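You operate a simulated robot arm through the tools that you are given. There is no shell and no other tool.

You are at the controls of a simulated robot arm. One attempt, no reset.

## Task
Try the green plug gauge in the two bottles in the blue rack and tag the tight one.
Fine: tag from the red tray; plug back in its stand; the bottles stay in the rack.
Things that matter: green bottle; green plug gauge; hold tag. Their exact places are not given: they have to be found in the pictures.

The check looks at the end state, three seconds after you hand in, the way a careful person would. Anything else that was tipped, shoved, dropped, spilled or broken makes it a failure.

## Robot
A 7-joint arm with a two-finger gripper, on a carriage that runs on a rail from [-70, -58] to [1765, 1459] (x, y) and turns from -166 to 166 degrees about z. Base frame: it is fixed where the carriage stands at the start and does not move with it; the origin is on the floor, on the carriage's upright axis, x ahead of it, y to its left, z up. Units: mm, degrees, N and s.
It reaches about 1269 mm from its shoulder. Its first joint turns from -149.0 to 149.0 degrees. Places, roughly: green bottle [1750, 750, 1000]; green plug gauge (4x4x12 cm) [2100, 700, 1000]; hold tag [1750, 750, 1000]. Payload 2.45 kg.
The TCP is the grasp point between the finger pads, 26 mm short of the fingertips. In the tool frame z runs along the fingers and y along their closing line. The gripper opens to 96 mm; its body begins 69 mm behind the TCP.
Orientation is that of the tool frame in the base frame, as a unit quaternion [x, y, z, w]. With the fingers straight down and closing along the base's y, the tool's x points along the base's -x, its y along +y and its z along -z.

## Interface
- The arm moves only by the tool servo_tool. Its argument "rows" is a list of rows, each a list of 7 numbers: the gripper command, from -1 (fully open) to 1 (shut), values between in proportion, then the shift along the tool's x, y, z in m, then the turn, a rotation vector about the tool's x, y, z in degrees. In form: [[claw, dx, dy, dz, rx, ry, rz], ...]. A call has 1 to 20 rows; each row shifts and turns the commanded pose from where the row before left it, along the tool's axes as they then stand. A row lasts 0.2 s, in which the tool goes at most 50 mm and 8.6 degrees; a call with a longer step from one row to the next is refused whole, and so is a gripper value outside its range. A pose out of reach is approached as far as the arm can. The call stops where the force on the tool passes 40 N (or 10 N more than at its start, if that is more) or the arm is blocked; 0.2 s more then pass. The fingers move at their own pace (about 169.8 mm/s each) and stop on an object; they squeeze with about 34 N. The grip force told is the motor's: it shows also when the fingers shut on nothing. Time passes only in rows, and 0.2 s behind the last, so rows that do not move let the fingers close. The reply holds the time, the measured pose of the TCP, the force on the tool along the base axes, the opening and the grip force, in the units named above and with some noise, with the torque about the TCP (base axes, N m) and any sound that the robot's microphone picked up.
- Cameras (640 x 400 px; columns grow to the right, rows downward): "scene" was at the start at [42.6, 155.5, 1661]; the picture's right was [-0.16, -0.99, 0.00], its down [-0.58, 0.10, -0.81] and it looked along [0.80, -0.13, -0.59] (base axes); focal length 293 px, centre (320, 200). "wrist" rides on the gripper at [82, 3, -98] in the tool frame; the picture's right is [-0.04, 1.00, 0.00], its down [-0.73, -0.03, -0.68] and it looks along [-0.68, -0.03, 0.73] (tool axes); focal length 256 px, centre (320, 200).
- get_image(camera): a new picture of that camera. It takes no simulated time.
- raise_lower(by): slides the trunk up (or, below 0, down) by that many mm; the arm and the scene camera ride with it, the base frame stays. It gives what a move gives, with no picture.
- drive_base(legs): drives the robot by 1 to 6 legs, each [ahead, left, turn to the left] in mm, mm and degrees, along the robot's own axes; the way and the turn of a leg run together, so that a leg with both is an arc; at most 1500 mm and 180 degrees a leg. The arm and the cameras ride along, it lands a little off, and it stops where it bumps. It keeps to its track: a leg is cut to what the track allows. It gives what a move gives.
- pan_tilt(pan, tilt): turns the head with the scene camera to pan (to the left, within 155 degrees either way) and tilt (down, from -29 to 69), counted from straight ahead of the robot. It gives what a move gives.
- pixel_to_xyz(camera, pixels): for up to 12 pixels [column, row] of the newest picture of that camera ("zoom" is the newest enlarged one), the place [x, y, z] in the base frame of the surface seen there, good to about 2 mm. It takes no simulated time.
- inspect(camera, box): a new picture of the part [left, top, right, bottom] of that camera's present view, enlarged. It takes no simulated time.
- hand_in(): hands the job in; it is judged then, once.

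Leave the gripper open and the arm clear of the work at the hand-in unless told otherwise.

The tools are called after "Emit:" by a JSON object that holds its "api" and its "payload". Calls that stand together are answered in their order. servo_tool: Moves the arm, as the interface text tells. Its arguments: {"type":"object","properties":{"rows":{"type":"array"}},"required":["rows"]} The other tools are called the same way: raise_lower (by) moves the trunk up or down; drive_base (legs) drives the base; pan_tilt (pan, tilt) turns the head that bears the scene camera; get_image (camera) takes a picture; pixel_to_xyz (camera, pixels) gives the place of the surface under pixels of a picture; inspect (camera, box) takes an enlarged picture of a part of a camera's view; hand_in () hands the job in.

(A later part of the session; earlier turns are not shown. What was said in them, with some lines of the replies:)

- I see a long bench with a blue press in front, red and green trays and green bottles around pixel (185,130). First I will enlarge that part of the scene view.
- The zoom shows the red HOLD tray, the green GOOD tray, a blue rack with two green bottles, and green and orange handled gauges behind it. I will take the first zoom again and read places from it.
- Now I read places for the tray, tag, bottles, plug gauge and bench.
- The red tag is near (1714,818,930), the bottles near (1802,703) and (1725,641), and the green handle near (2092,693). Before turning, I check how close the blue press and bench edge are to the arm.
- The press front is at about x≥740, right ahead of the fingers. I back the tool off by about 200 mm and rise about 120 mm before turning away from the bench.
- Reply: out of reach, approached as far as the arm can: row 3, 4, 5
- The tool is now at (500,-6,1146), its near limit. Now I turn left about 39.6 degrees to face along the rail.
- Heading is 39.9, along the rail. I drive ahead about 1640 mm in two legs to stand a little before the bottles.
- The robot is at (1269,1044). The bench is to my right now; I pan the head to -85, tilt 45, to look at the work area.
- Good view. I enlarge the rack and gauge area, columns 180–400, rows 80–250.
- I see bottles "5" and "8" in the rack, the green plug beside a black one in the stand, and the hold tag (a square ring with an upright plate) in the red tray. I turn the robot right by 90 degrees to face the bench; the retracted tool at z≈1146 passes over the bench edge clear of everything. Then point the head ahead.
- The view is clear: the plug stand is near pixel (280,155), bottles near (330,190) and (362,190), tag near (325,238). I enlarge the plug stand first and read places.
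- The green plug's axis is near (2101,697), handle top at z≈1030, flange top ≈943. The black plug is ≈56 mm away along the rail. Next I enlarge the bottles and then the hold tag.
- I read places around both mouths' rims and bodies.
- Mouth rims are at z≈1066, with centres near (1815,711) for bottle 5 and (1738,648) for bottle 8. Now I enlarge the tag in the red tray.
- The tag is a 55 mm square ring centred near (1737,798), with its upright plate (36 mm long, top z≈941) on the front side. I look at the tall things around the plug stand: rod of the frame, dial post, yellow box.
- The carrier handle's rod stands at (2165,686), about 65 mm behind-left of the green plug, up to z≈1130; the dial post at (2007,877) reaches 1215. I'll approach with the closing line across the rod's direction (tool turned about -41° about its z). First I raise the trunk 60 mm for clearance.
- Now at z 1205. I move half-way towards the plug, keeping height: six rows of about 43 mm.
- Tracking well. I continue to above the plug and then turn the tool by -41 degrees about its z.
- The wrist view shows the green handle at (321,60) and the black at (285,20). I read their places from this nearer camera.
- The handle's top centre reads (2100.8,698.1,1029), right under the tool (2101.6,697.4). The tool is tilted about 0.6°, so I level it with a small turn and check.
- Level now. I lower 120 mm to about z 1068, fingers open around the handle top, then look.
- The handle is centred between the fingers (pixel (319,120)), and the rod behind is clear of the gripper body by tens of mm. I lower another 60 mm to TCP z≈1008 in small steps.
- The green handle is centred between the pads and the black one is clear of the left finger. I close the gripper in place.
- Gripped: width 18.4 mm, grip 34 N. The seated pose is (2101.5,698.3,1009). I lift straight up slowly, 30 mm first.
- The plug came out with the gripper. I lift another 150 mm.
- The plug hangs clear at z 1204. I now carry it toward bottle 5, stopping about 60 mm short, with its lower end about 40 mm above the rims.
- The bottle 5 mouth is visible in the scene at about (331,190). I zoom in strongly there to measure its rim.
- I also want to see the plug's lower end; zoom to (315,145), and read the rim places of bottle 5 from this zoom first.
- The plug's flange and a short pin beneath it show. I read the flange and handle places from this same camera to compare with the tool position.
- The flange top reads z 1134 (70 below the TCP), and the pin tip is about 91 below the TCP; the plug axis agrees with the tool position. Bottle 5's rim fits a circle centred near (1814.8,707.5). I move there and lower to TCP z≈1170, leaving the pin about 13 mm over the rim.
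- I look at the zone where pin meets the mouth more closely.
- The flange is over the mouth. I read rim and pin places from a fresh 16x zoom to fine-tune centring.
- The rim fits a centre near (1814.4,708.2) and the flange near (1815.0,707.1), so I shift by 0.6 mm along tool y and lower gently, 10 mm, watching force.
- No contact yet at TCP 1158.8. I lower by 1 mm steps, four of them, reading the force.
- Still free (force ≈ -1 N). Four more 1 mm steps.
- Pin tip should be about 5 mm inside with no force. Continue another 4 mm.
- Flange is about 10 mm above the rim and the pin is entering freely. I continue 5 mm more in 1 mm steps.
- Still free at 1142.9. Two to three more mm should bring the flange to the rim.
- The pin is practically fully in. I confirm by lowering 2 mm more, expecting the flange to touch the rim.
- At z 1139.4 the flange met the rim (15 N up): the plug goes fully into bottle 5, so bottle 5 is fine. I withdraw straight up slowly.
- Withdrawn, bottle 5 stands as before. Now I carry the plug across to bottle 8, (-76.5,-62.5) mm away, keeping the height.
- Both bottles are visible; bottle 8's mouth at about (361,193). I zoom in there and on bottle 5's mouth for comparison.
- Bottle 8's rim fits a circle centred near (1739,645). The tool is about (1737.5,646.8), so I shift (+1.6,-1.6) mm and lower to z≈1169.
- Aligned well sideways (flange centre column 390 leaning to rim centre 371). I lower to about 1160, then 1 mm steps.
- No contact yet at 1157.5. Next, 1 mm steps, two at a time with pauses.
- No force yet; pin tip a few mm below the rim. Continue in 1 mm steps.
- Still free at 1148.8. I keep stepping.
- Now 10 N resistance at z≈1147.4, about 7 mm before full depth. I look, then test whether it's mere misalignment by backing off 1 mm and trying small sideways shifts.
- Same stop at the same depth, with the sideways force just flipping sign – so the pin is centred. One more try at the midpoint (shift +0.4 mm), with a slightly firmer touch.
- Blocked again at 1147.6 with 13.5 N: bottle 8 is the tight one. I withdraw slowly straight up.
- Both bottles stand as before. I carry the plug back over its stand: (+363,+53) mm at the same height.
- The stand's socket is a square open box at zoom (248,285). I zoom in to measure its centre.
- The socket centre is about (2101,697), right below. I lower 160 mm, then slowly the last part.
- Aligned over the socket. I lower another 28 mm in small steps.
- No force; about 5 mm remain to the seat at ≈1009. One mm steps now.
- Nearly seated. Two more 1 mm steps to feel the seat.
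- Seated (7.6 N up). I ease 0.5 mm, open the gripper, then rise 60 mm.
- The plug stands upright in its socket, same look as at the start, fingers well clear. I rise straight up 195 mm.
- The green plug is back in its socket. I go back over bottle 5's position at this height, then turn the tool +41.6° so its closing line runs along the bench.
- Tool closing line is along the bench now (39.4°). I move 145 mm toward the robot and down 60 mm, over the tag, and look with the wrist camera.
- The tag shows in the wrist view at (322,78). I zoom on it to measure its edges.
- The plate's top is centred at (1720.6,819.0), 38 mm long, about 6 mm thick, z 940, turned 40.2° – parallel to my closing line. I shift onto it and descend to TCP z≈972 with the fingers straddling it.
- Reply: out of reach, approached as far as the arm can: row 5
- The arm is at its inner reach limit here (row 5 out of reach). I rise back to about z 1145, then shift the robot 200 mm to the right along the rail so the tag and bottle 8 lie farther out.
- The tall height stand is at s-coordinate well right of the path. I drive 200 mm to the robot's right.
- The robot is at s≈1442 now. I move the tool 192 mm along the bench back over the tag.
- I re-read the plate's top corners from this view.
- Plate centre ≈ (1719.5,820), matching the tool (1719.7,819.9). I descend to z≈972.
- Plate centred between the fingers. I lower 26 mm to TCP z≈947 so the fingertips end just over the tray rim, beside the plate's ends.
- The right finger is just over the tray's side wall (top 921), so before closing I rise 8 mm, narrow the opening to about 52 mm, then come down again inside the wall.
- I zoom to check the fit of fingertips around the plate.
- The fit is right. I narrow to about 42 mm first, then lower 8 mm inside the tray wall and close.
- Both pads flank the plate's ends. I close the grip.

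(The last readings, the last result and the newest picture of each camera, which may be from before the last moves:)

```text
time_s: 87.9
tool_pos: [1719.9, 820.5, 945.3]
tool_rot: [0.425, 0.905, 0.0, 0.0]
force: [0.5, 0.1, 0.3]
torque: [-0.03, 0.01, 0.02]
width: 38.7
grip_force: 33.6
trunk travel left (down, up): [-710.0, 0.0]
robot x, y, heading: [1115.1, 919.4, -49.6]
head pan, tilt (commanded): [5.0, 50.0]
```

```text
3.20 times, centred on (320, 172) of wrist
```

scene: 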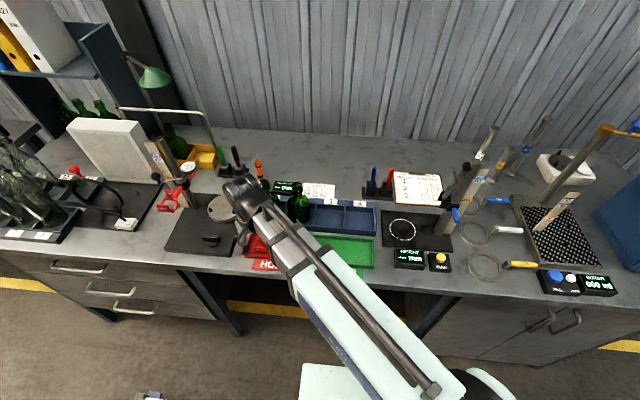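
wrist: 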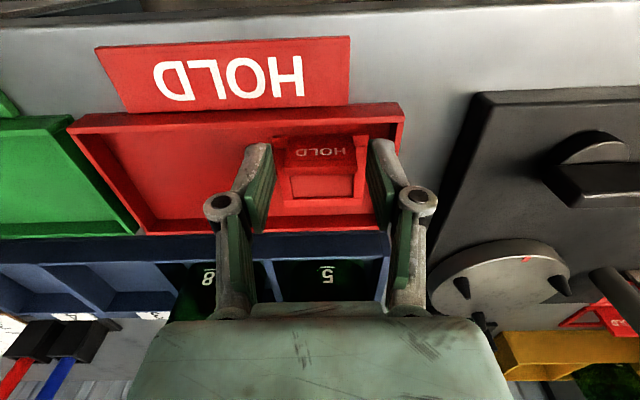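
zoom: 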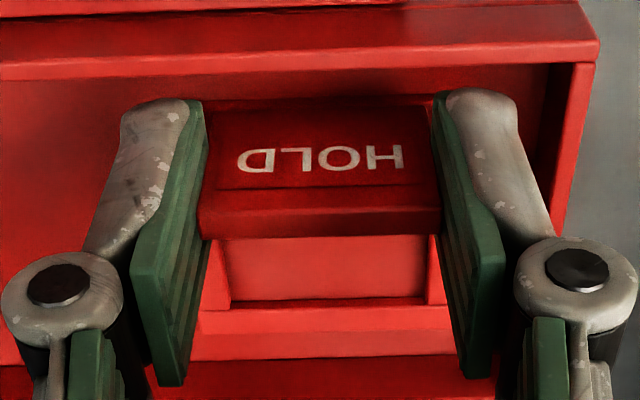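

Gripped at 38.7 mm with 34 N. I lift slowly 40 mm and check that the tag comes level.

Emit:
{"api": "servo_tool", "payload": {"rows": [[1, 0, 0, -0.003, 0, 0, 0], [1, 0, 0, -0.007, 0, 0, 0], [1, 0, 0, -0.01, 0, 0, 0], [1, 0, 0, -0.01, 0, 0, 0], [1, 0, 0, -0.01, 0, 0, 0], [1, 0, 0, 0, 0, 0, 0]]}}

Emit:
{"api": "inspect", "payload": {"camera": "wrist", "box": [200, 80, 440, 230]}}

```text
time_s: 89.3
tool_pos: [1720.5, 819.0, 986.7]
tool_rot: [0.425, 0.905, 0.0, -0.001]
force: [1.4, 0.1, 0.0]
torque: [-0.02, 0.06, 0.04]
width: 38.7
grip_force: 34.5
trunk travel left (down, up): [-710.0, 0.0]
robot x, y, heading: [1114.0, 921.5, -50.0]
head pan, tilt (commanded): [5.0, 50.0]
```

```text
2.67 times, centred on (320, 155) of wrist
```

zoom: 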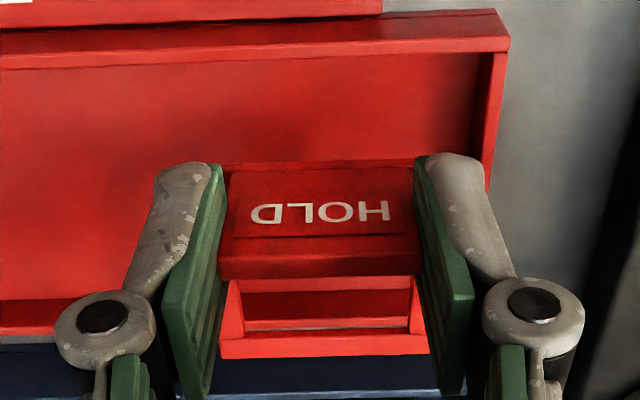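

The tag hangs from the fingers. I raise it to z≈1150 and then measure its ring.

Emit:
{"api": "servo_tool", "payload": {"rows": [[1, 0, 0, -0.025, 0, 0, 0], [1, 0, 0, -0.035, 0, 0, 0], [1, 0, 0, -0.035, 0, 0, 0], [1, 0, 0, -0.035, 0, 0, 0], [1, 0, 0, -0.035, 0, 0, 0], [1, 0, 0, 0, 0, 0, 0], [1, 0, 0, 0, 0, 0, 0]]}}

Emit:
{"api": "inspect", "payload": {"camera": "wrist", "box": [200, 80, 440, 230]}}

```text
time_s: 90.9
tool_pos: [1720.8, 821.1, 1153.4]
tool_rot: [0.425, 0.905, 0.001, 0.0]
force: [0.4, 0.1, -0.3]
torque: [-0.02, 0.04, 0.03]
width: 38.5
grip_force: 33.3
trunk travel left (down, up): [-710.0, 0.0]
robot x, y, heading: [1119.0, 920.1, -49.7]
head pan, tilt (commanded): [5.0, 50.0]
```

```text
2.67 times, centred on (320, 155) of wrist
```

zoom: 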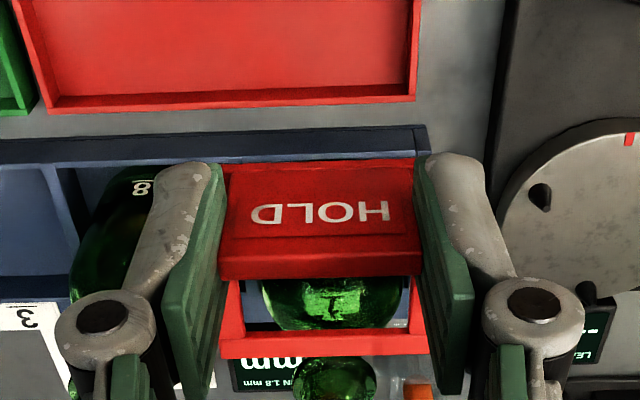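

Emit:
{"api": "pixel_to_xyz", "payload": {"camera": "zoom", "pixels": [[223, 345], [427, 342], [325, 346], [325, 335], [234, 300], [416, 300], [240, 285], [322, 272], [322, 255], [240, 270], [405, 268], [245, 325]]}}

```text
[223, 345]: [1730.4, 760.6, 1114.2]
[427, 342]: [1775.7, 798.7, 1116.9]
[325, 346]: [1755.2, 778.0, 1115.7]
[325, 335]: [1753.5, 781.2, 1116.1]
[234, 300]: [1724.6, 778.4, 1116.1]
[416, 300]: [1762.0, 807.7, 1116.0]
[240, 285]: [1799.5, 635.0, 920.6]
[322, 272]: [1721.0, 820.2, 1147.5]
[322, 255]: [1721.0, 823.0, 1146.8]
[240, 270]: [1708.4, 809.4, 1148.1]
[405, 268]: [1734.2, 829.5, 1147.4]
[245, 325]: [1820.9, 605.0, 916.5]
```

The ring is level: top at z≈1116 when TCP is 1153, its opening about 42 mm square centred ≈27 mm beyond the plate. The bottle bead is ≈36 mm, so I want the TCP at about (1721,666). I move there at this height, (−119,−97) mm in tool axes.

Emit:
{"api": "servo_tool", "payload": {"rows": [[1, -0.0298, -0.0244, 0, 0, 0, 0], [1, -0.0298, -0.0244, 0, 0, 0, 0], [1, -0.0298, -0.0244, 0, 0, 0, 0], [1, -0.0298, -0.0243, 0, 0, 0, 0], [1, 0, 0, 0, 0, 0, 0], [1, 0, 0, 0, 0, 0, 0]]}}

Emit:
{"api": "get_image", "payload": {"camera": "wrist"}}

Emit:
{"api": "get_image", "payload": {"camera": "scene"}}

```text
time_s: 92.3
tool_pos: [1721.6, 664.7, 1150.7]
tool_rot: [0.425, 0.905, 0.001, 0.0]
force: [1.0, -1.2, -0.1]
torque: [-0.02, 0.01, -0.01]
width: 38.6
grip_force: 34.2
trunk travel left (down, up): [-710.0, 0.0]
robot x, y, heading: [1112.1, 920.2, -49.7]
head pan, tilt (commanded): [5.0, 50.0]
```

```text
taken
```

wrist: 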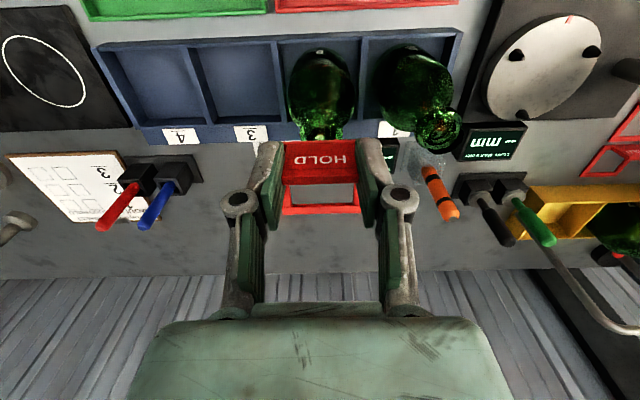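

```text
taken
```

scene: 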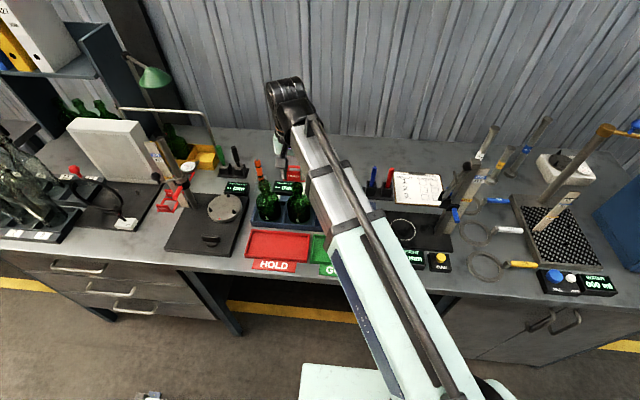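

From the scene, the tag is at (293,172) above bottle 8. I zoom there to verify alignment.

Emit:
{"api": "inspect", "payload": {"camera": "scene", "box": [268, 150, 332, 210]}}

Emit:
{"api": "inspect", "payload": {"camera": "wrist", "box": [260, 90, 390, 220]}}

```text
6.67 times, centred on (300, 180) of scene
```

zoom: 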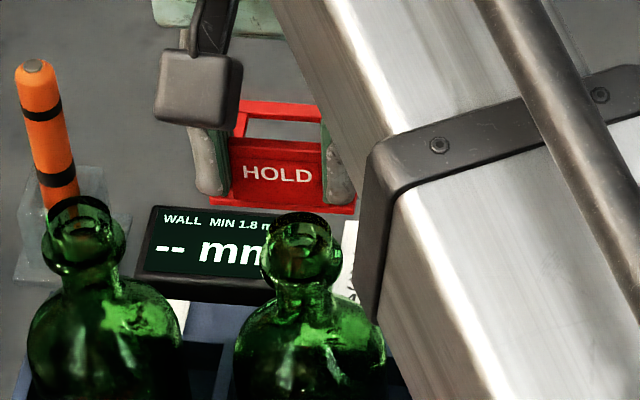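

```text
3.08 times, centred on (325, 155) of wrist
```

zoom: 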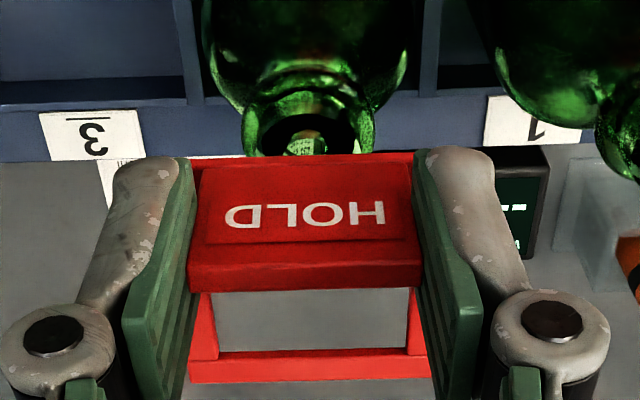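

I re-take the scene zoom closer on the bottle 8 mouth and tag to read both.

Emit:
{"api": "inspect", "payload": {"camera": "scene", "box": [280, 160, 328, 200]}}

```text
10.00 times, centred on (304, 180) of scene
```

zoom: 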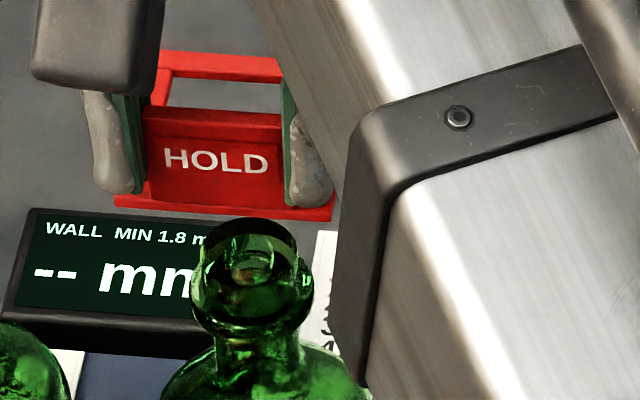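

Emit:
{"api": "pixel_to_xyz", "payload": {"camera": "zoom", "pixels": [[204, 250], [225, 225], [250, 219], [297, 255], [255, 290], [230, 285], [280, 283], [120, 202], [328, 213], [215, 112], [275, 70], [175, 62]]}}

```text
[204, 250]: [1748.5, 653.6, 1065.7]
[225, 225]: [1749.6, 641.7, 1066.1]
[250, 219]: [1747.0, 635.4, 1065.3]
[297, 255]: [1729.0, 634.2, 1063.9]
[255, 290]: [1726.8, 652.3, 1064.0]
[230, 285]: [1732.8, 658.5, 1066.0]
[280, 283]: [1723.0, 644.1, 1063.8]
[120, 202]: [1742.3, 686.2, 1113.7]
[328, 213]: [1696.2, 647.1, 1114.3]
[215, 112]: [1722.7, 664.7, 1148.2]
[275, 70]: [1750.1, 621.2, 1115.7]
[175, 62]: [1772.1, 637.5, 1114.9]
```

The tag opening centre (≈s 1750, n 611) and the bottle 8 mouth (≈s 1750, n 610) agree within 1 mm. I lower 38 mm so the ring is just above the rim and look again.

Emit:
{"api": "servo_tool", "payload": {"rows": [[1, 0, 0, 0.012, 0, 0, 0], [1, 0, 0, 0.012, 0, 0, 0], [1, 0, 0, 0.01, 0, 0, 0], [1, 0, 0, 0.004, 0, 0, 0], [1, 0, 0, 0, 0, 0, 0]]}}

Emit:
{"api": "inspect", "payload": {"camera": "scene", "box": [280, 165, 328, 205]}}

Emit:
{"api": "get_image", "payload": {"camera": "wrist"}}

```text
time_s: 93.5
tool_pos: [1721.3, 665.5, 1114.2]
tool_rot: [0.425, 0.905, -0.001, 0.0]
force: [0.4, 0.2, -0.4]
torque: [0.01, -0.01, 0.0]
width: 38.9
grip_force: 33.7
trunk travel left (down, up): [-710.0, 0.0]
robot x, y, heading: [1119.1, 922.9, -49.9]
head pan, tilt (commanded): [5.0, 50.0]
```

```text
10.00 times, centred on (304, 185) of scene
```

zoom: 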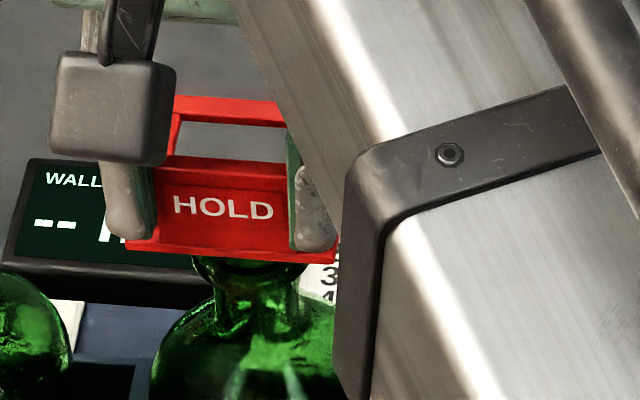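

```text
taken
```

wrist: 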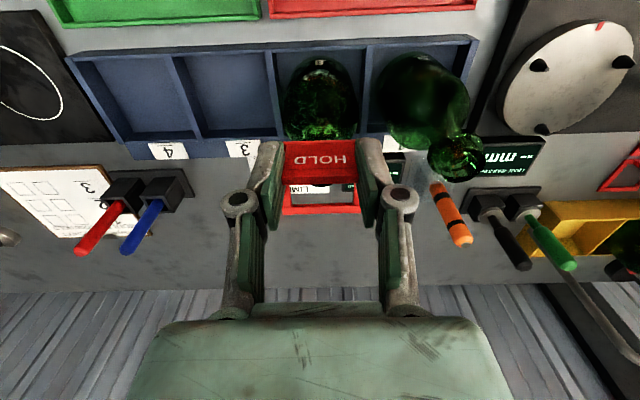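

I zoom into the ring opening in the wrist view.

Emit:
{"api": "inspect", "payload": {"camera": "wrist", "box": [270, 120, 374, 224]}}

```text
3.85 times, centred on (322, 172) of wrist
```

zoom: 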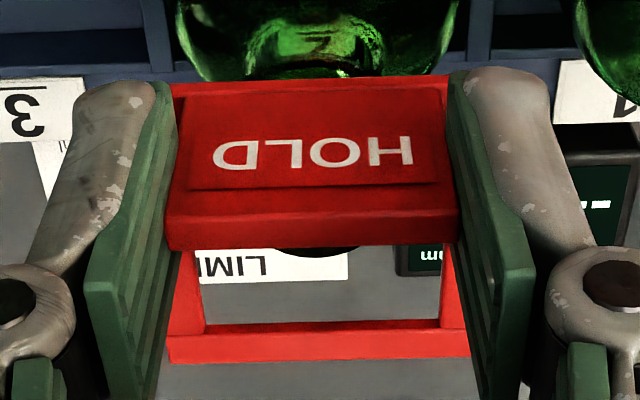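

The far edge of the mouth shows just inside the opening at (318,250), centred. I lower 12 mm in small steps, watching force.

Emit:
{"api": "servo_tool", "payload": {"rows": [[1, 0, 0, 0.003, 0, 0, 0], [1, 0, 0, 0.003, 0, 0, 0], [1, 0, 0, 0.003, 0, 0, 0], [1, 0, 0, 0.003, 0, 0, 0], [1, 0, 0, 0, 0, 0, 0]]}}

Emit:
{"api": "inspect", "payload": {"camera": "wrist", "box": [270, 120, 374, 224]}}

Emit:
{"api": "inspect", "payload": {"camera": "scene", "box": [280, 165, 328, 205]}}

```text
time_s: 94.7
tool_pos: [1720.0, 665.8, 1100.8]
tool_rot: [0.425, 0.905, -0.001, 0.0]
force: [-0.2, 0.6, -0.4]
torque: [0.01, 0.0, -0.02]
width: 38.5
grip_force: 34.2
trunk travel left (down, up): [-710.0, 0.0]
robot x, y, heading: [1114.4, 925.7, -49.6]
head pan, tilt (commanded): [5.0, 50.0]
```

```text
3.85 times, centred on (322, 172) of wrist
```

zoom: 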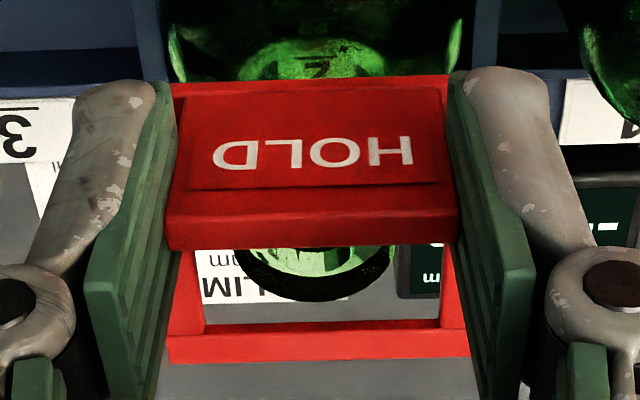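

```text
10.00 times, centred on (304, 185) of scene
```

zoom: 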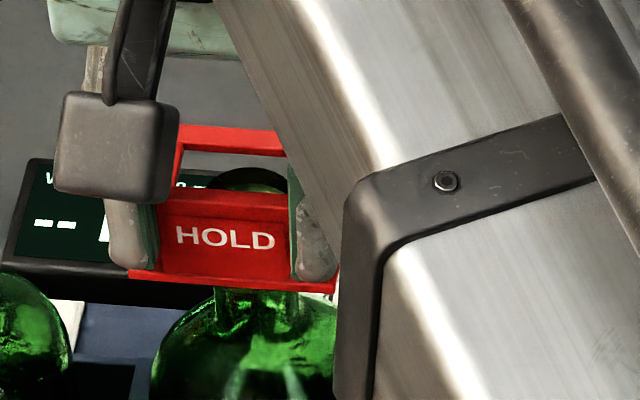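

The mouth is in the opening, about 1 mm left and 1.5 mm toward the far bar of centre. I correct by (-1.2,-0.8) mm in tool x,y and lower 10 mm more in 2 mm steps.

Emit:
{"api": "servo_tool", "payload": {"rows": [[1, -0.0012, -0.0008, 0, 0, 0, 0], [1, 0, 0, 0.002, 0, 0, 0], [1, 0, 0, 0.002, 0, 0, 0], [1, 0, 0, 0.002, 0, 0, 0], [1, 0, 0, 0.002, 0, 0, 0], [1, 0, 0, 0.002, 0, 0, 0], [1, 0, 0, 0, 0, 0, 0]]}}

Emit:
{"api": "inspect", "payload": {"camera": "wrist", "box": [270, 120, 374, 224]}}

```text
time_s: 96.3
tool_pos: [1721.3, 664.0, 1090.5]
tool_rot: [0.425, 0.905, 0.0, 0.0]
force: [0.3, 0.6, -0.2]
torque: [0.01, 0.02, 0.02]
width: 38.4
grip_force: 34.2
trunk travel left (down, up): [-710.0, 0.0]
robot x, y, heading: [1115.6, 919.0, -49.5]
head pan, tilt (commanded): [5.0, 50.0]
```

```text
3.85 times, centred on (322, 172) of wrist
```

zoom: 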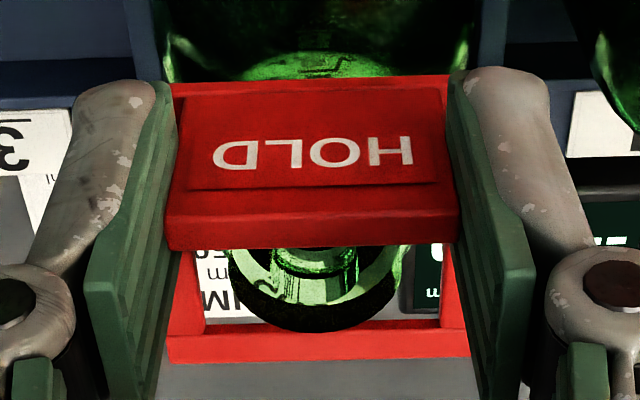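

No contact, the ring is around the neck. I continue down 10 mm in 2 mm steps.

Emit:
{"api": "servo_tool", "payload": {"rows": [[1, 0, 0, 0.002, 0, 0, 0], [1, 0, 0, 0.002, 0, 0, 0], [1, 0, 0, 0.002, 0, 0, 0], [1, 0, 0, 0.002, 0, 0, 0], [1, 0, 0, 0.002, 0, 0, 0], [1, 0, 0, 0, 0, 0, 0]]}}

Emit:
{"api": "inspect", "payload": {"camera": "scene", "box": [280, 165, 328, 215]}}

Emit:
{"api": "inspect", "payload": {"camera": "wrist", "box": [250, 110, 394, 224]}}

```text
time_s: 97.7
tool_pos: [1722.0, 664.0, 1081.5]
tool_rot: [0.425, 0.905, 0.0, 0.0]
force: [0.4, 0.8, -0.6]
torque: [-0.01, -0.02, -0.02]
width: 38.4
grip_force: 34.2
trunk travel left (down, up): [-710.0, 0.0]
robot x, y, heading: [1113.1, 922.1, -49.5]
head pan, tilt (commanded): [5.0, 50.0]
```

```text
8.00 times, centred on (304, 190) of scene
```

zoom: 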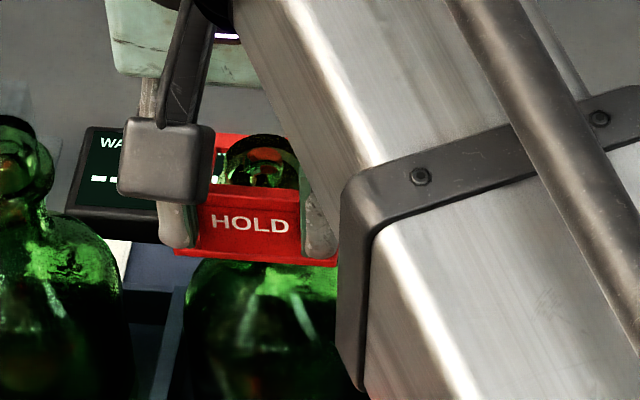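

```text
3.51 times, centred on (322, 167) of wrist
```

zoom: 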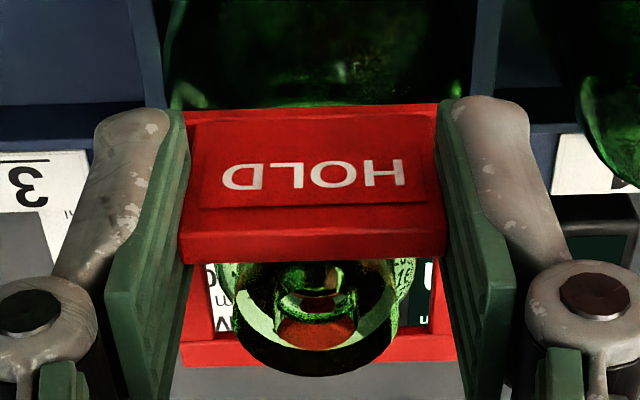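

Still free; the ring bottom is near z 1040 around the neck. Continue 6 mm, then feel for the shoulder.

Emit:
{"api": "servo_tool", "payload": {"rows": [[1, 0, 0, 0.002, 0, 0, 0], [1, 0, 0, 0.002, 0, 0, 0], [1, 0, 0, 0.001, 0, 0, 0], [1, 0, 0, 0.001, 0, 0, 0], [1, 0, 0, 0, 0, 0, 0]]}}

```text
time_s: 98.9
tool_pos: [1723.0, 663.4, 1074.7]
tool_rot: [0.425, 0.905, 0.001, 0.0]
force: [-0.7, -0.4, -0.5]
torque: [0.0, 0.01, 0.02]
width: 38.9
grip_force: 33.4
trunk travel left (down, up): [-710.0, 0.0]
robot x, y, heading: [1111.6, 919.3, -49.9]
head pan, tilt (commanded): [5.0, 50.0]
```

Emit:
{"api": "servo_tool", "payload": {"rows": [[1, 0, 0, 0.001, 0, 0, 0], [1, 0, 0, 0.001, 0, 0, 0], [1, 0, 0, 0.001, 0, 0, 0], [1, 0, 0, 0, 0, 0, 0]]}}

Emit:
{"api": "inspect", "payload": {"camera": "scene", "box": [284, 170, 332, 215]}}

```text
time_s: 99.9
tool_pos: [1721.3, 663.7, 1072.9]
tool_rot: [0.425, 0.905, 0.0, 0.0]
force: [-0.6, -0.3, -1.4]
torque: [-0.03, 0.05, -0.01]
width: 38.5
grip_force: 34.2
trunk travel left (down, up): [-710.0, 0.0]
robot x, y, heading: [1114.5, 921.3, -49.6]
head pan, tilt (commanded): [5.0, 50.0]
```

```text
8.89 times, centred on (308, 192) of scene
```

zoom: 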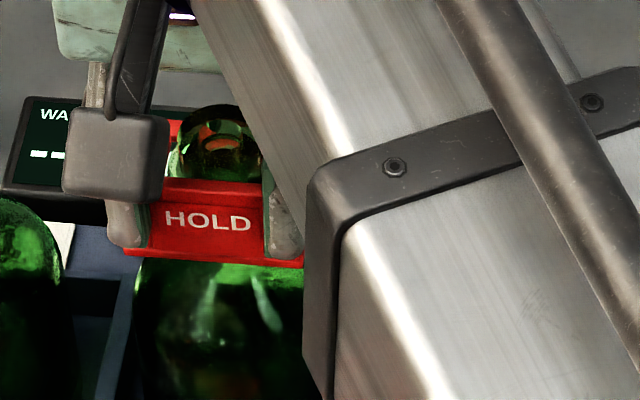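

No contact yet at 1072.9. Further 1 mm steps.

Emit:
{"api": "servo_tool", "payload": {"rows": [[1, 0, 0, 0.001, 0, 0, 0], [1, 0, 0, 0.001, 0, 0, 0], [1, 0, 0, 0.001, 0, 0, 0], [1, 0, 0, 0, 0, 0, 0]]}}

```text
time_s: 100.9
tool_pos: [1722.1, 663.8, 1069.6]
tool_rot: [0.425, 0.905, 0.0, -0.001]
force: [0.7, -0.2, 0.1]
torque: [0.02, -0.01, 0.0]
width: 38.8
grip_force: 33.5
trunk travel left (down, up): [-710.0, 0.0]
robot x, y, heading: [1112.5, 920.8, -49.6]
head pan, tilt (commanded): [5.0, 50.0]
```

Emit:
{"api": "servo_tool", "payload": {"rows": [[1, 0, 0, 0.001, 0, 0, 0], [1, 0, 0, 0, 0, 0, 0], [1, 0, 0, 0.001, 0, 0, 0], [1, 0, 0, 0, 0, 0, 0]]}}

Emit:
{"api": "inspect", "payload": {"camera": "wrist", "box": [250, 110, 394, 224]}}

```text
time_s: 101.9
tool_pos: [1720.9, 664.0, 1066.1]
tool_rot: [0.425, 0.905, 0.0, 0.0]
force: [0.2, -0.7, 0.0]
torque: [0.02, -0.02, 0.01]
width: 38.5
grip_force: 33.9
trunk travel left (down, up): [-710.0, 0.0]
robot x, y, heading: [1113.1, 922.6, -49.8]
head pan, tilt (commanded): [5.0, 50.0]
```

```text
3.51 times, centred on (322, 167) of wrist
```

zoom: 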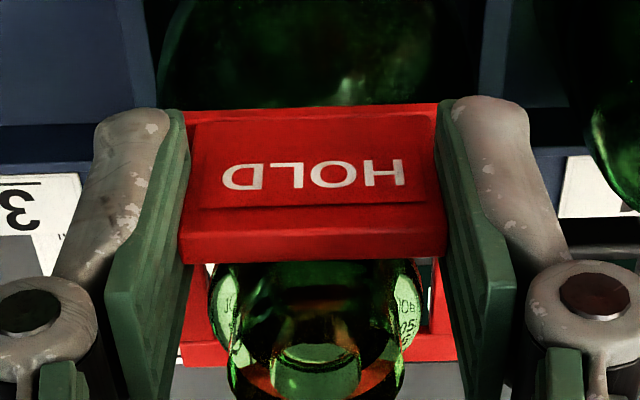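

Still free. I continue 1 mm at a time.

Emit:
{"api": "servo_tool", "payload": {"rows": [[1, 0, 0, 0.001, 0, 0, 0], [1, 0, 0, 0, 0, 0, 0], [1, 0, 0, 0.001, 0, 0, 0], [1, 0, 0, 0, 0, 0, 0]]}}

```text
time_s: 102.9
tool_pos: [1721.9, 664.3, 1064.5]
tool_rot: [0.425, 0.905, 0.0, 0.0]
force: [-0.1, -0.3, 0.1]
torque: [0.02, -0.04, -0.01]
width: 38.5
grip_force: 33.4
trunk travel left (down, up): [-710.0, 0.0]
robot x, y, heading: [1115.5, 920.1, -49.6]
head pan, tilt (commanded): [5.0, 50.0]
```

Emit:
{"api": "servo_tool", "payload": {"rows": [[1, 0, 0, 0.001, 0, 0, 0], [1, 0, 0, 0, 0, 0, 0], [1, 0, 0, 0.001, 0, 0, 0], [1, 0, 0, 0, 0, 0, 0]]}}

Emit:
{"api": "inspect", "payload": {"camera": "scene", "box": [284, 170, 332, 215]}}

```text
time_s: 103.9
tool_pos: [1722.1, 664.8, 1063.0]
tool_rot: [0.424, 0.906, 0.0, 0.0]
force: [-0.4, -0.1, -0.2]
torque: [-0.01, -0.03, 0.01]
width: 38.3
grip_force: 33.9
trunk travel left (down, up): [-710.0, 0.0]
robot x, y, heading: [1115.8, 920.1, -50.0]
head pan, tilt (commanded): [5.0, 50.0]
```

```text
8.89 times, centred on (308, 192) of scene
```

zoom: 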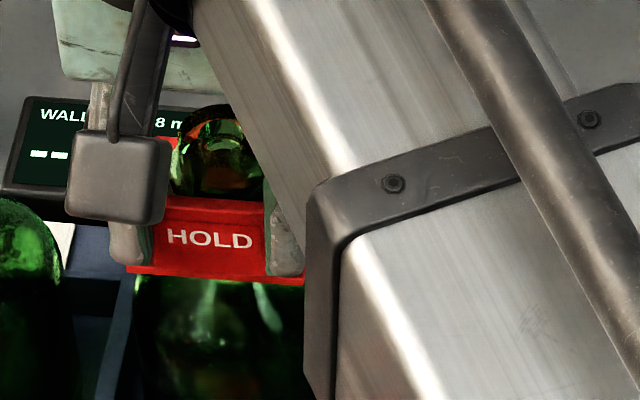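

I read ring and glass heights here to see how far the shoulder is.

Emit:
{"api": "pixel_to_xyz", "payload": {"camera": "zoom", "pixels": [[140, 268], [200, 275], [215, 200], [200, 290], [220, 300], [215, 330], [290, 281], [155, 300], [150, 330], [215, 110]]}}

```text
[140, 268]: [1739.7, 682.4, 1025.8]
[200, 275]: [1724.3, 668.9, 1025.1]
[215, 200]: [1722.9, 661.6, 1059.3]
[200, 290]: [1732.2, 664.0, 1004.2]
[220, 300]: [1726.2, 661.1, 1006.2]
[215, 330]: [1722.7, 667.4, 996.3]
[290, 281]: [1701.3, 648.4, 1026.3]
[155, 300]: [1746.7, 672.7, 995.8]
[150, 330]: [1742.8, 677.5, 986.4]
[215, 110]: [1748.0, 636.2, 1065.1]
```

The shoulder reaches the ring's 21 mm half-opening at about z 1003, so roughly 18 mm remain. I continue down 12 mm in 2 mm steps.

Emit:
{"api": "servo_tool", "payload": {"rows": [[1, 0, 0, 0.002, 0, 0, 0], [1, 0, 0, 0.002, 0, 0, 0], [1, 0, 0, 0.002, 0, 0, 0], [1, 0, 0, 0.002, 0, 0, 0], [1, 0, 0, 0.002, 0, 0, 0], [1, 0, 0, 0.002, 0, 0, 0], [1, 0, 0, 0, 0, 0, 0]]}}

Emit:
{"api": "inspect", "payload": {"camera": "wrist", "box": [250, 110, 394, 224]}}

```text
time_s: 105.5
tool_pos: [1722.9, 664.3, 1050.7]
tool_rot: [0.424, 0.906, 0.0, 0.0]
force: [0.3, -0.2, 0.3]
torque: [-0.04, -0.01, 0.0]
width: 38.3
grip_force: 34.5
trunk travel left (down, up): [-710.0, 0.0]
robot x, y, heading: [1115.2, 921.8, -50.0]
head pan, tilt (commanded): [5.0, 50.0]
```

```text
3.51 times, centred on (322, 167) of wrist
```

zoom: 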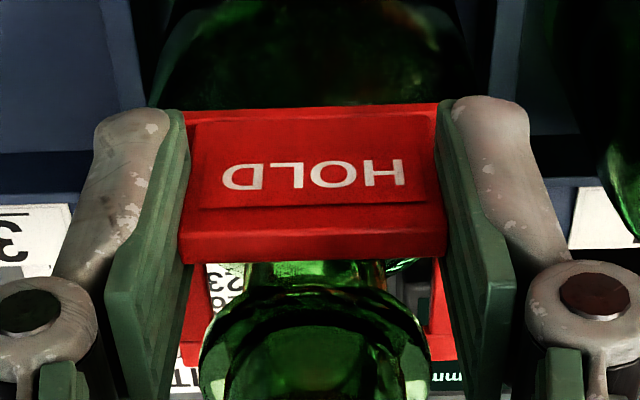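

Clearances look fine. I continue 1 mm at a time toward the shoulder.

Emit:
{"api": "servo_tool", "payload": {"rows": [[1, 0, 0, 0.001, 0, 0, 0], [1, 0, 0, 0.001, 0, 0, 0], [1, 0, 0, 0.001, 0, 0, 0], [1, 0, 0, 0, 0, 0, 0]]}}

```text
time_s: 106.5
tool_pos: [1721.7, 664.0, 1048.0]
tool_rot: [0.426, 0.905, 0.0, 0.0]
force: [0.1, 1.4, 2.2]
torque: [0.04, 0.06, 0.01]
width: 38.2
grip_force: 33.5
trunk travel left (down, up): [-710.0, 0.0]
robot x, y, heading: [1114.9, 921.9, -49.5]
head pan, tilt (commanded): [5.0, 50.0]
```

First touch (2 N). One more mm.

Emit:
{"api": "servo_tool", "payload": {"rows": [[1, 0, 0, 0.001, 0, 0, 0], [1, 0, 0, 0, 0, 0, 0]]}}

Emit:
{"api": "inspect", "payload": {"camera": "scene", "box": [276, 170, 332, 215]}}

```text
time_s: 107.1
tool_pos: [1721.9, 664.2, 1047.6]
tool_rot: [0.424, 0.906, 0.0, 0.0]
force: [-0.8, 2.9, 3.6]
torque: [0.12, 0.07, 0.01]
width: 38.8
grip_force: 34.2
trunk travel left (down, up): [-710.0, 0.0]
robot x, y, heading: [1115.5, 923.6, -49.7]
head pan, tilt (commanded): [5.0, 50.0]
```

```text
8.89 times, centred on (304, 192) of scene
```

zoom: 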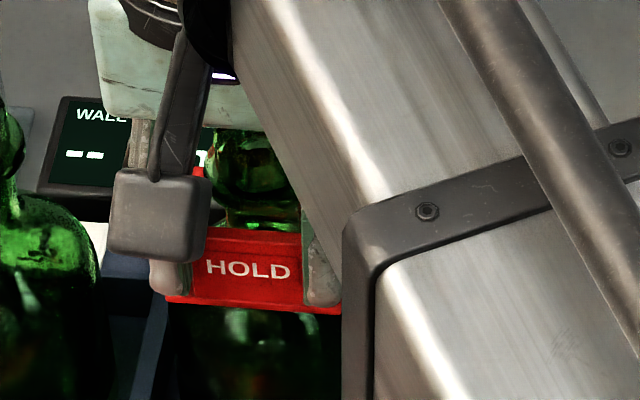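

The push is toward the robot (front bar touches first), so I lift 1 mm, shift 1.2 mm toward the robot and lower again.

Emit:
{"api": "servo_tool", "payload": {"rows": [[1, 0, 0, -0.001, 0, 0, 0], [1, 0.0012, 0.0004, 0, 0, 0, 0], [1, 0, 0, 0.001, 0, 0, 0], [1, 0, 0, 0.001, 0, 0, 0], [1, 0, 0, 0, 0, 0, 0]]}}

```text
time_s: 108.3
tool_pos: [1720.6, 666.2, 1047.0]
tool_rot: [0.425, 0.905, 0.0, 0.0]
force: [-2.0, 2.4, 3.7]
torque: [0.07, 0.05, 0.0]
width: 38.6
grip_force: 33.5
trunk travel left (down, up): [-710.0, 0.0]
robot x, y, heading: [1115.0, 920.2, -49.8]
head pan, tilt (commanded): [5.0, 50.0]
```

Still pushed toward the robot at 1 mm lower. I shift another 1.5 mm that way and lower 1 mm.

Emit:
{"api": "servo_tool", "payload": {"rows": [[1, 0.0015, 0, 0, 0, 0, 0], [1, 0, 0, 0.001, 0, 0, 0], [1, 0, 0, 0, 0, 0, 0]]}}

```text
time_s: 109.1
tool_pos: [1721.1, 666.4, 1044.5]
tool_rot: [0.425, 0.905, 0.001, 0.0]
force: [-1.4, -0.7, 2.6]
torque: [-0.06, 0.01, -0.04]
width: 38.8
grip_force: 33.9
trunk travel left (down, up): [-710.0, 0.0]
robot x, y, heading: [1115.9, 923.4, -49.9]
head pan, tilt (commanded): [5.0, 50.0]
```

Balanced fore-aft now; slight push to the right. I shift 0.7 mm that way and lower 1 mm more.

Emit:
{"api": "servo_tool", "payload": {"rows": [[1, 0, -0.0008, 0, 0, 0, 0], [1, 0, 0, 0.001, 0, 0, 0], [1, 0, 0, 0, 0, 0, 0]]}}

Emit:
{"api": "inspect", "payload": {"camera": "wrist", "box": [240, 100, 404, 230]}}

```text
time_s: 109.9
tool_pos: [1719.7, 666.6, 1044.5]
tool_rot: [0.425, 0.905, 0.0, 0.001]
force: [-1.8, 0.1, 10.6]
torque: [-0.2, -0.07, 0.0]
width: 38.5
grip_force: 34.1
trunk travel left (down, up): [-710.0, 0.0]
robot x, y, heading: [1115.7, 923.6, -49.7]
head pan, tilt (commanded): [5.0, 50.0]
```

```text
3.08 times, centred on (322, 165) of wrist
```

zoom: 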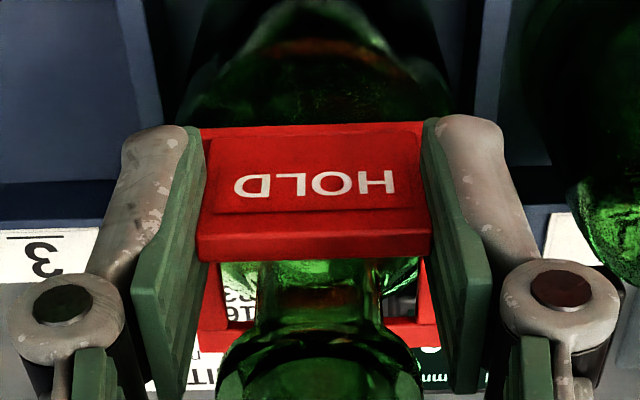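

Now 10.6 N straight up: the ring sits on the shoulder all round at the expected height. I ease 0.7 mm and open the fingers to about 56 mm.

Emit:
{"api": "servo_tool", "payload": {"rows": [[1, 0, 0, -0.0007, 0, 0, 0], [0.15, 0, 0, 0, 0, 0, 0], [0.0, 0, 0, 0, 0, 0, 0], [-0.2, 0, 0, 0, 0, 0, 0], [-0.2, 0, 0, 0, 0, 0, 0]]}}

Emit:
{"api": "inspect", "payload": {"camera": "wrist", "box": [220, 80, 424, 230]}}

Emit:
{"api": "inspect", "payload": {"camera": "scene", "box": [256, 170, 332, 225]}}

```text
time_s: 111.1
tool_pos: [1719.9, 666.3, 1044.5]
tool_rot: [0.425, 0.905, 0.0, 0.001]
force: [0.9, 0.3, -0.3]
torque: [-0.02, -0.03, -0.01]
width: 57.8
grip_force: 0.0
trunk travel left (down, up): [-710.0, 0.0]
robot x, y, heading: [1112.2, 921.9, -49.9]
head pan, tilt (commanded): [5.0, 50.0]
```

```text
2.67 times, centred on (322, 155) of wrist
```

zoom: 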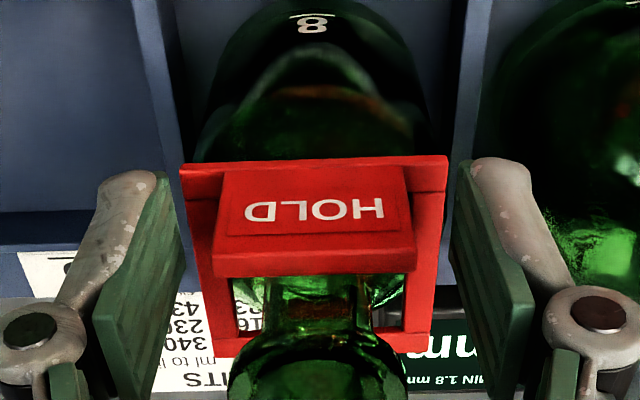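

```text
7.27 times, centred on (294, 198) of scene
```

zoom: 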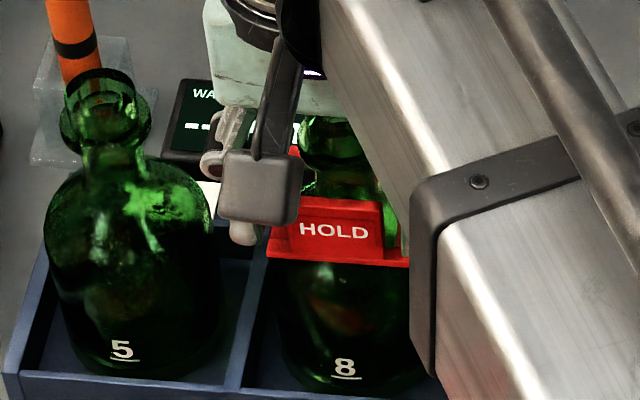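

The tag rests on bottle 8's shoulder, with the fingers clear on both sides. I rise straight up, gently at first.

Emit:
{"api": "servo_tool", "payload": {"rows": [[-0.2, 0, 0, -0.005, 0, 0, 0], [-0.2, 0, 0, -0.01, 0, 0, 0], [-0.2, 0, 0, -0.015, 0, 0, 0], [-0.2, 0, 0, -0.02, 0, 0, 0], [-0.2, 0, 0, -0.025, 0, 0, 0], [-0.2, 0, 0, -0.03, 0, 0, 0], [-0.2, 0, 0, -0.035, 0, 0, 0], [-0.2, 0, 0, 0, 0, 0, 0]]}}

Emit:
{"api": "get_image", "payload": {"camera": "wrist"}}

Emit:
{"api": "inspect", "payload": {"camera": "scene", "box": [236, 150, 332, 240]}}

```text
time_s: 112.9
tool_pos: [1718.4, 665.1, 1182.5]
tool_rot: [0.424, 0.905, 0.0, 0.0]
force: [-1.0, -0.5, -0.5]
torque: [-0.03, -0.01, 0.01]
width: 57.7
grip_force: 0.0
trunk travel left (down, up): [-710.0, 0.0]
robot x, y, heading: [1112.4, 918.1, -49.8]
head pan, tilt (commanded): [5.0, 50.0]
```

```text
taken
```

wrist: 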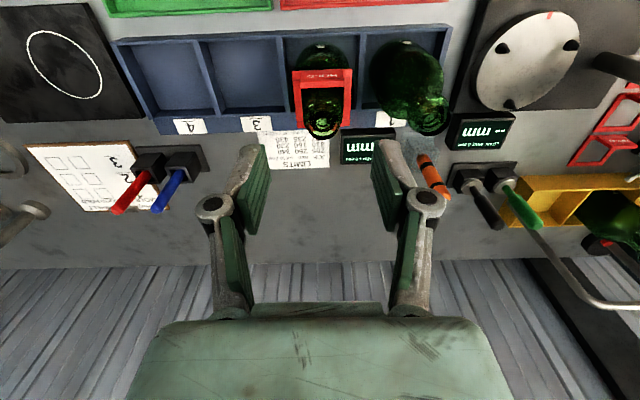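

```text
4.44 times, centred on (284, 195) of scene
```

zoom: 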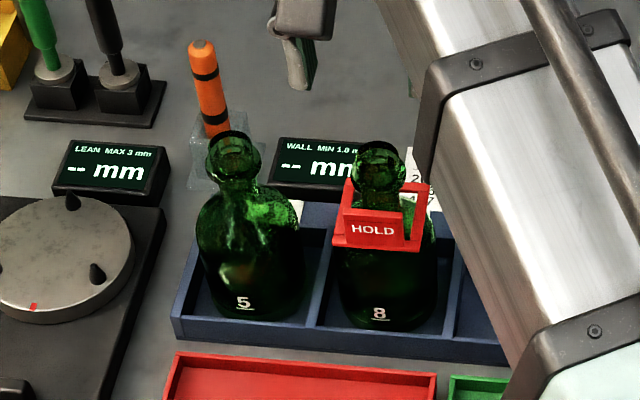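

The HOLD tag sits around bottle 8's neck, both bottles upright in the rack, plug in its stand. I retract the arm toward the robot by 130 mm and open the gripper fully.

Emit:
{"api": "servo_tool", "payload": {"rows": [[-0.2, 0.03, -0.02, -0.005, 0, 0, 0], [-0.2, 0.035, -0.03, 0, 0, 0, 0], [-0.2, 0.035, -0.03, 0, 0, 0, 0], [-1, 0.03, -0.03, 0, 0, 0, 0], [-1, 0, 0, 0, 0, 0, 0], [-1, 0, 0, 0, 0, 0, 0]]}}

Emit:
{"api": "get_image", "payload": {"camera": "scene"}}

```text
time_s: 114.3
tool_pos: [1552.5, 696.3, 1190.3]
tool_rot: [0.426, 0.905, 0.0, 0.0]
force: [-0.2, 0.3, -0.1]
torque: [-0.05, 0.05, -0.01]
width: 95.9
grip_force: 0.1
trunk travel left (down, up): [-710.0, 0.0]
robot x, y, heading: [1117.9, 922.8, -49.8]
head pan, tilt (commanded): [5.0, 50.0]
```

```text
taken
```

scene: 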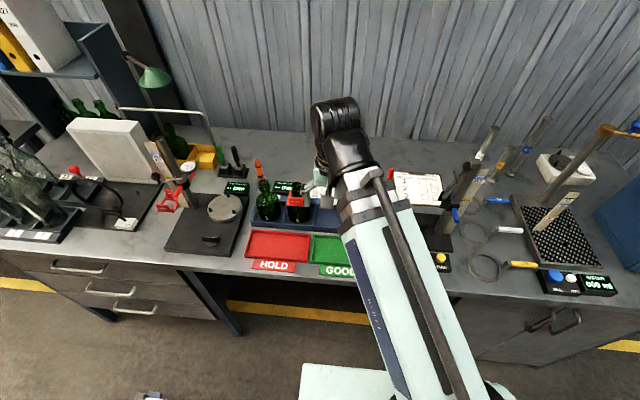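

Gripper open, tool over the bench's front. I turn the robot left 45° to take the arm away from the bench; the sweep at z≈1190 passes only over the trays.

Emit:
{"api": "drive_base", "payload": {"legs": [[0, 0, 45]]}}

Emit:
{"api": "pan_tilt", "payload": {"pan": -35, "tilt": 48}}

Emit:
{"api": "get_image", "payload": {"camera": "scene"}}

```text
time_s: 116.8
tool_pos: [1584.1, 1065.5, 1190.2]
tool_rot: [0.052, 0.999, -0.001, 0.0]
force: [0.4, 0.0, 0.3]
torque: [-0.02, -0.02, 0.01]
width: 96.0
grip_force: 0.1
trunk travel left (down, up): [-710.0, 0.0]
robot x, y, heading: [1111.4, 922.4, -5.3]
head pan, tilt (commanded): [5.0, 50.0]
```

```text
time_s: 117.8
tool_pos: [1584.1, 1066.4, 1190.4]
tool_rot: [0.053, 0.999, 0.0, 0.001]
force: [0.0, -0.6, -0.3]
torque: [0.03, -0.01, -0.05]
width: 96.3
grip_force: 0.1
trunk travel left (down, up): [-710.0, 0.0]
robot x, y, heading: [1115.9, 920.0, -5.6]
head pan, tilt (commanded): [-35.0, 48.0]
```

```text
taken
```

scene: 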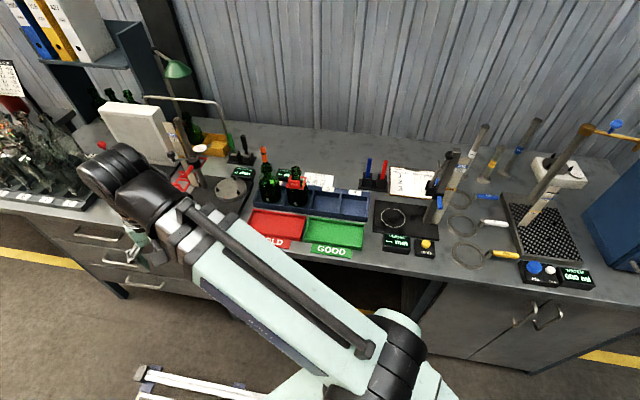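

The arm is clear of the bench. I take last close looks at the bottles with tag and the plug stand.

Emit:
{"api": "inspect", "payload": {"camera": "scene", "box": [220, 130, 348, 220]}}

Emit:
{"api": "inspect", "payload": {"camera": "scene", "box": [268, 160, 316, 210]}}

```text
4.44 times, centred on (284, 175) of scene
```

zoom: 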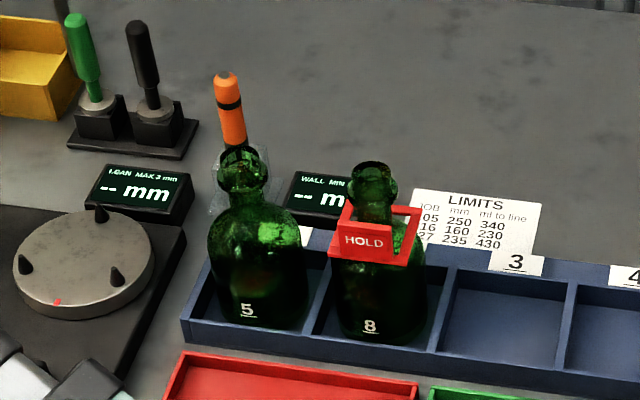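

```text
8.00 times, centred on (292, 185) of scene
```

zoom: 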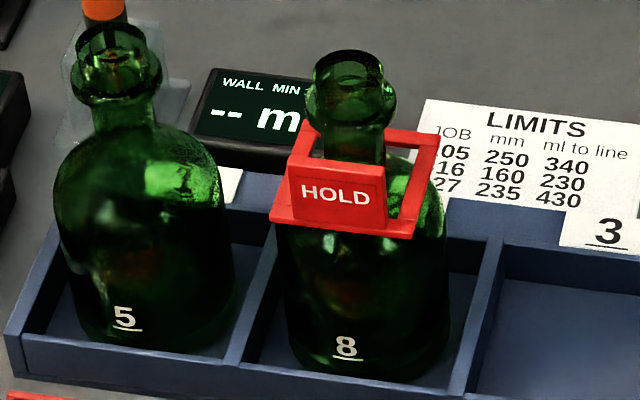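

The tag lies level on bottle 8, the tight one. Bottle 5 stands untouched in the rack and the green plug is upright in its stand. The gripper is open and the arm clear, so I hand in.

Emit:
{"api": "hand_in", "payload": {}}

```text
The job is handed in.
```

I tried the green plug gauge in both bottles. Bottle 8 is the tight one, and it now carries the hold tag.

| Bottle | What the plug did | Result |
|---|---|---|
| 5 | Went in freely until its flange met the rim | Good, not tagged |
| 8 | Stopped about 7 mm short on each of three tries, including after small sideways shifts to rule out misalignment | Tight, tagged |

- **Tag:** the one from the red tray sits level around bottle 8's neck, resting on its shoulder.
- **Plug gauge:** it is back upright in its stand.
- **Bottles:** both are still upright in the blue rack.
- **Robot:** the gripper is open and the arm is turned away from the bench.

In the last pictures before I handed in, nothing else looked moved or tipped. I don't have the result of the check.
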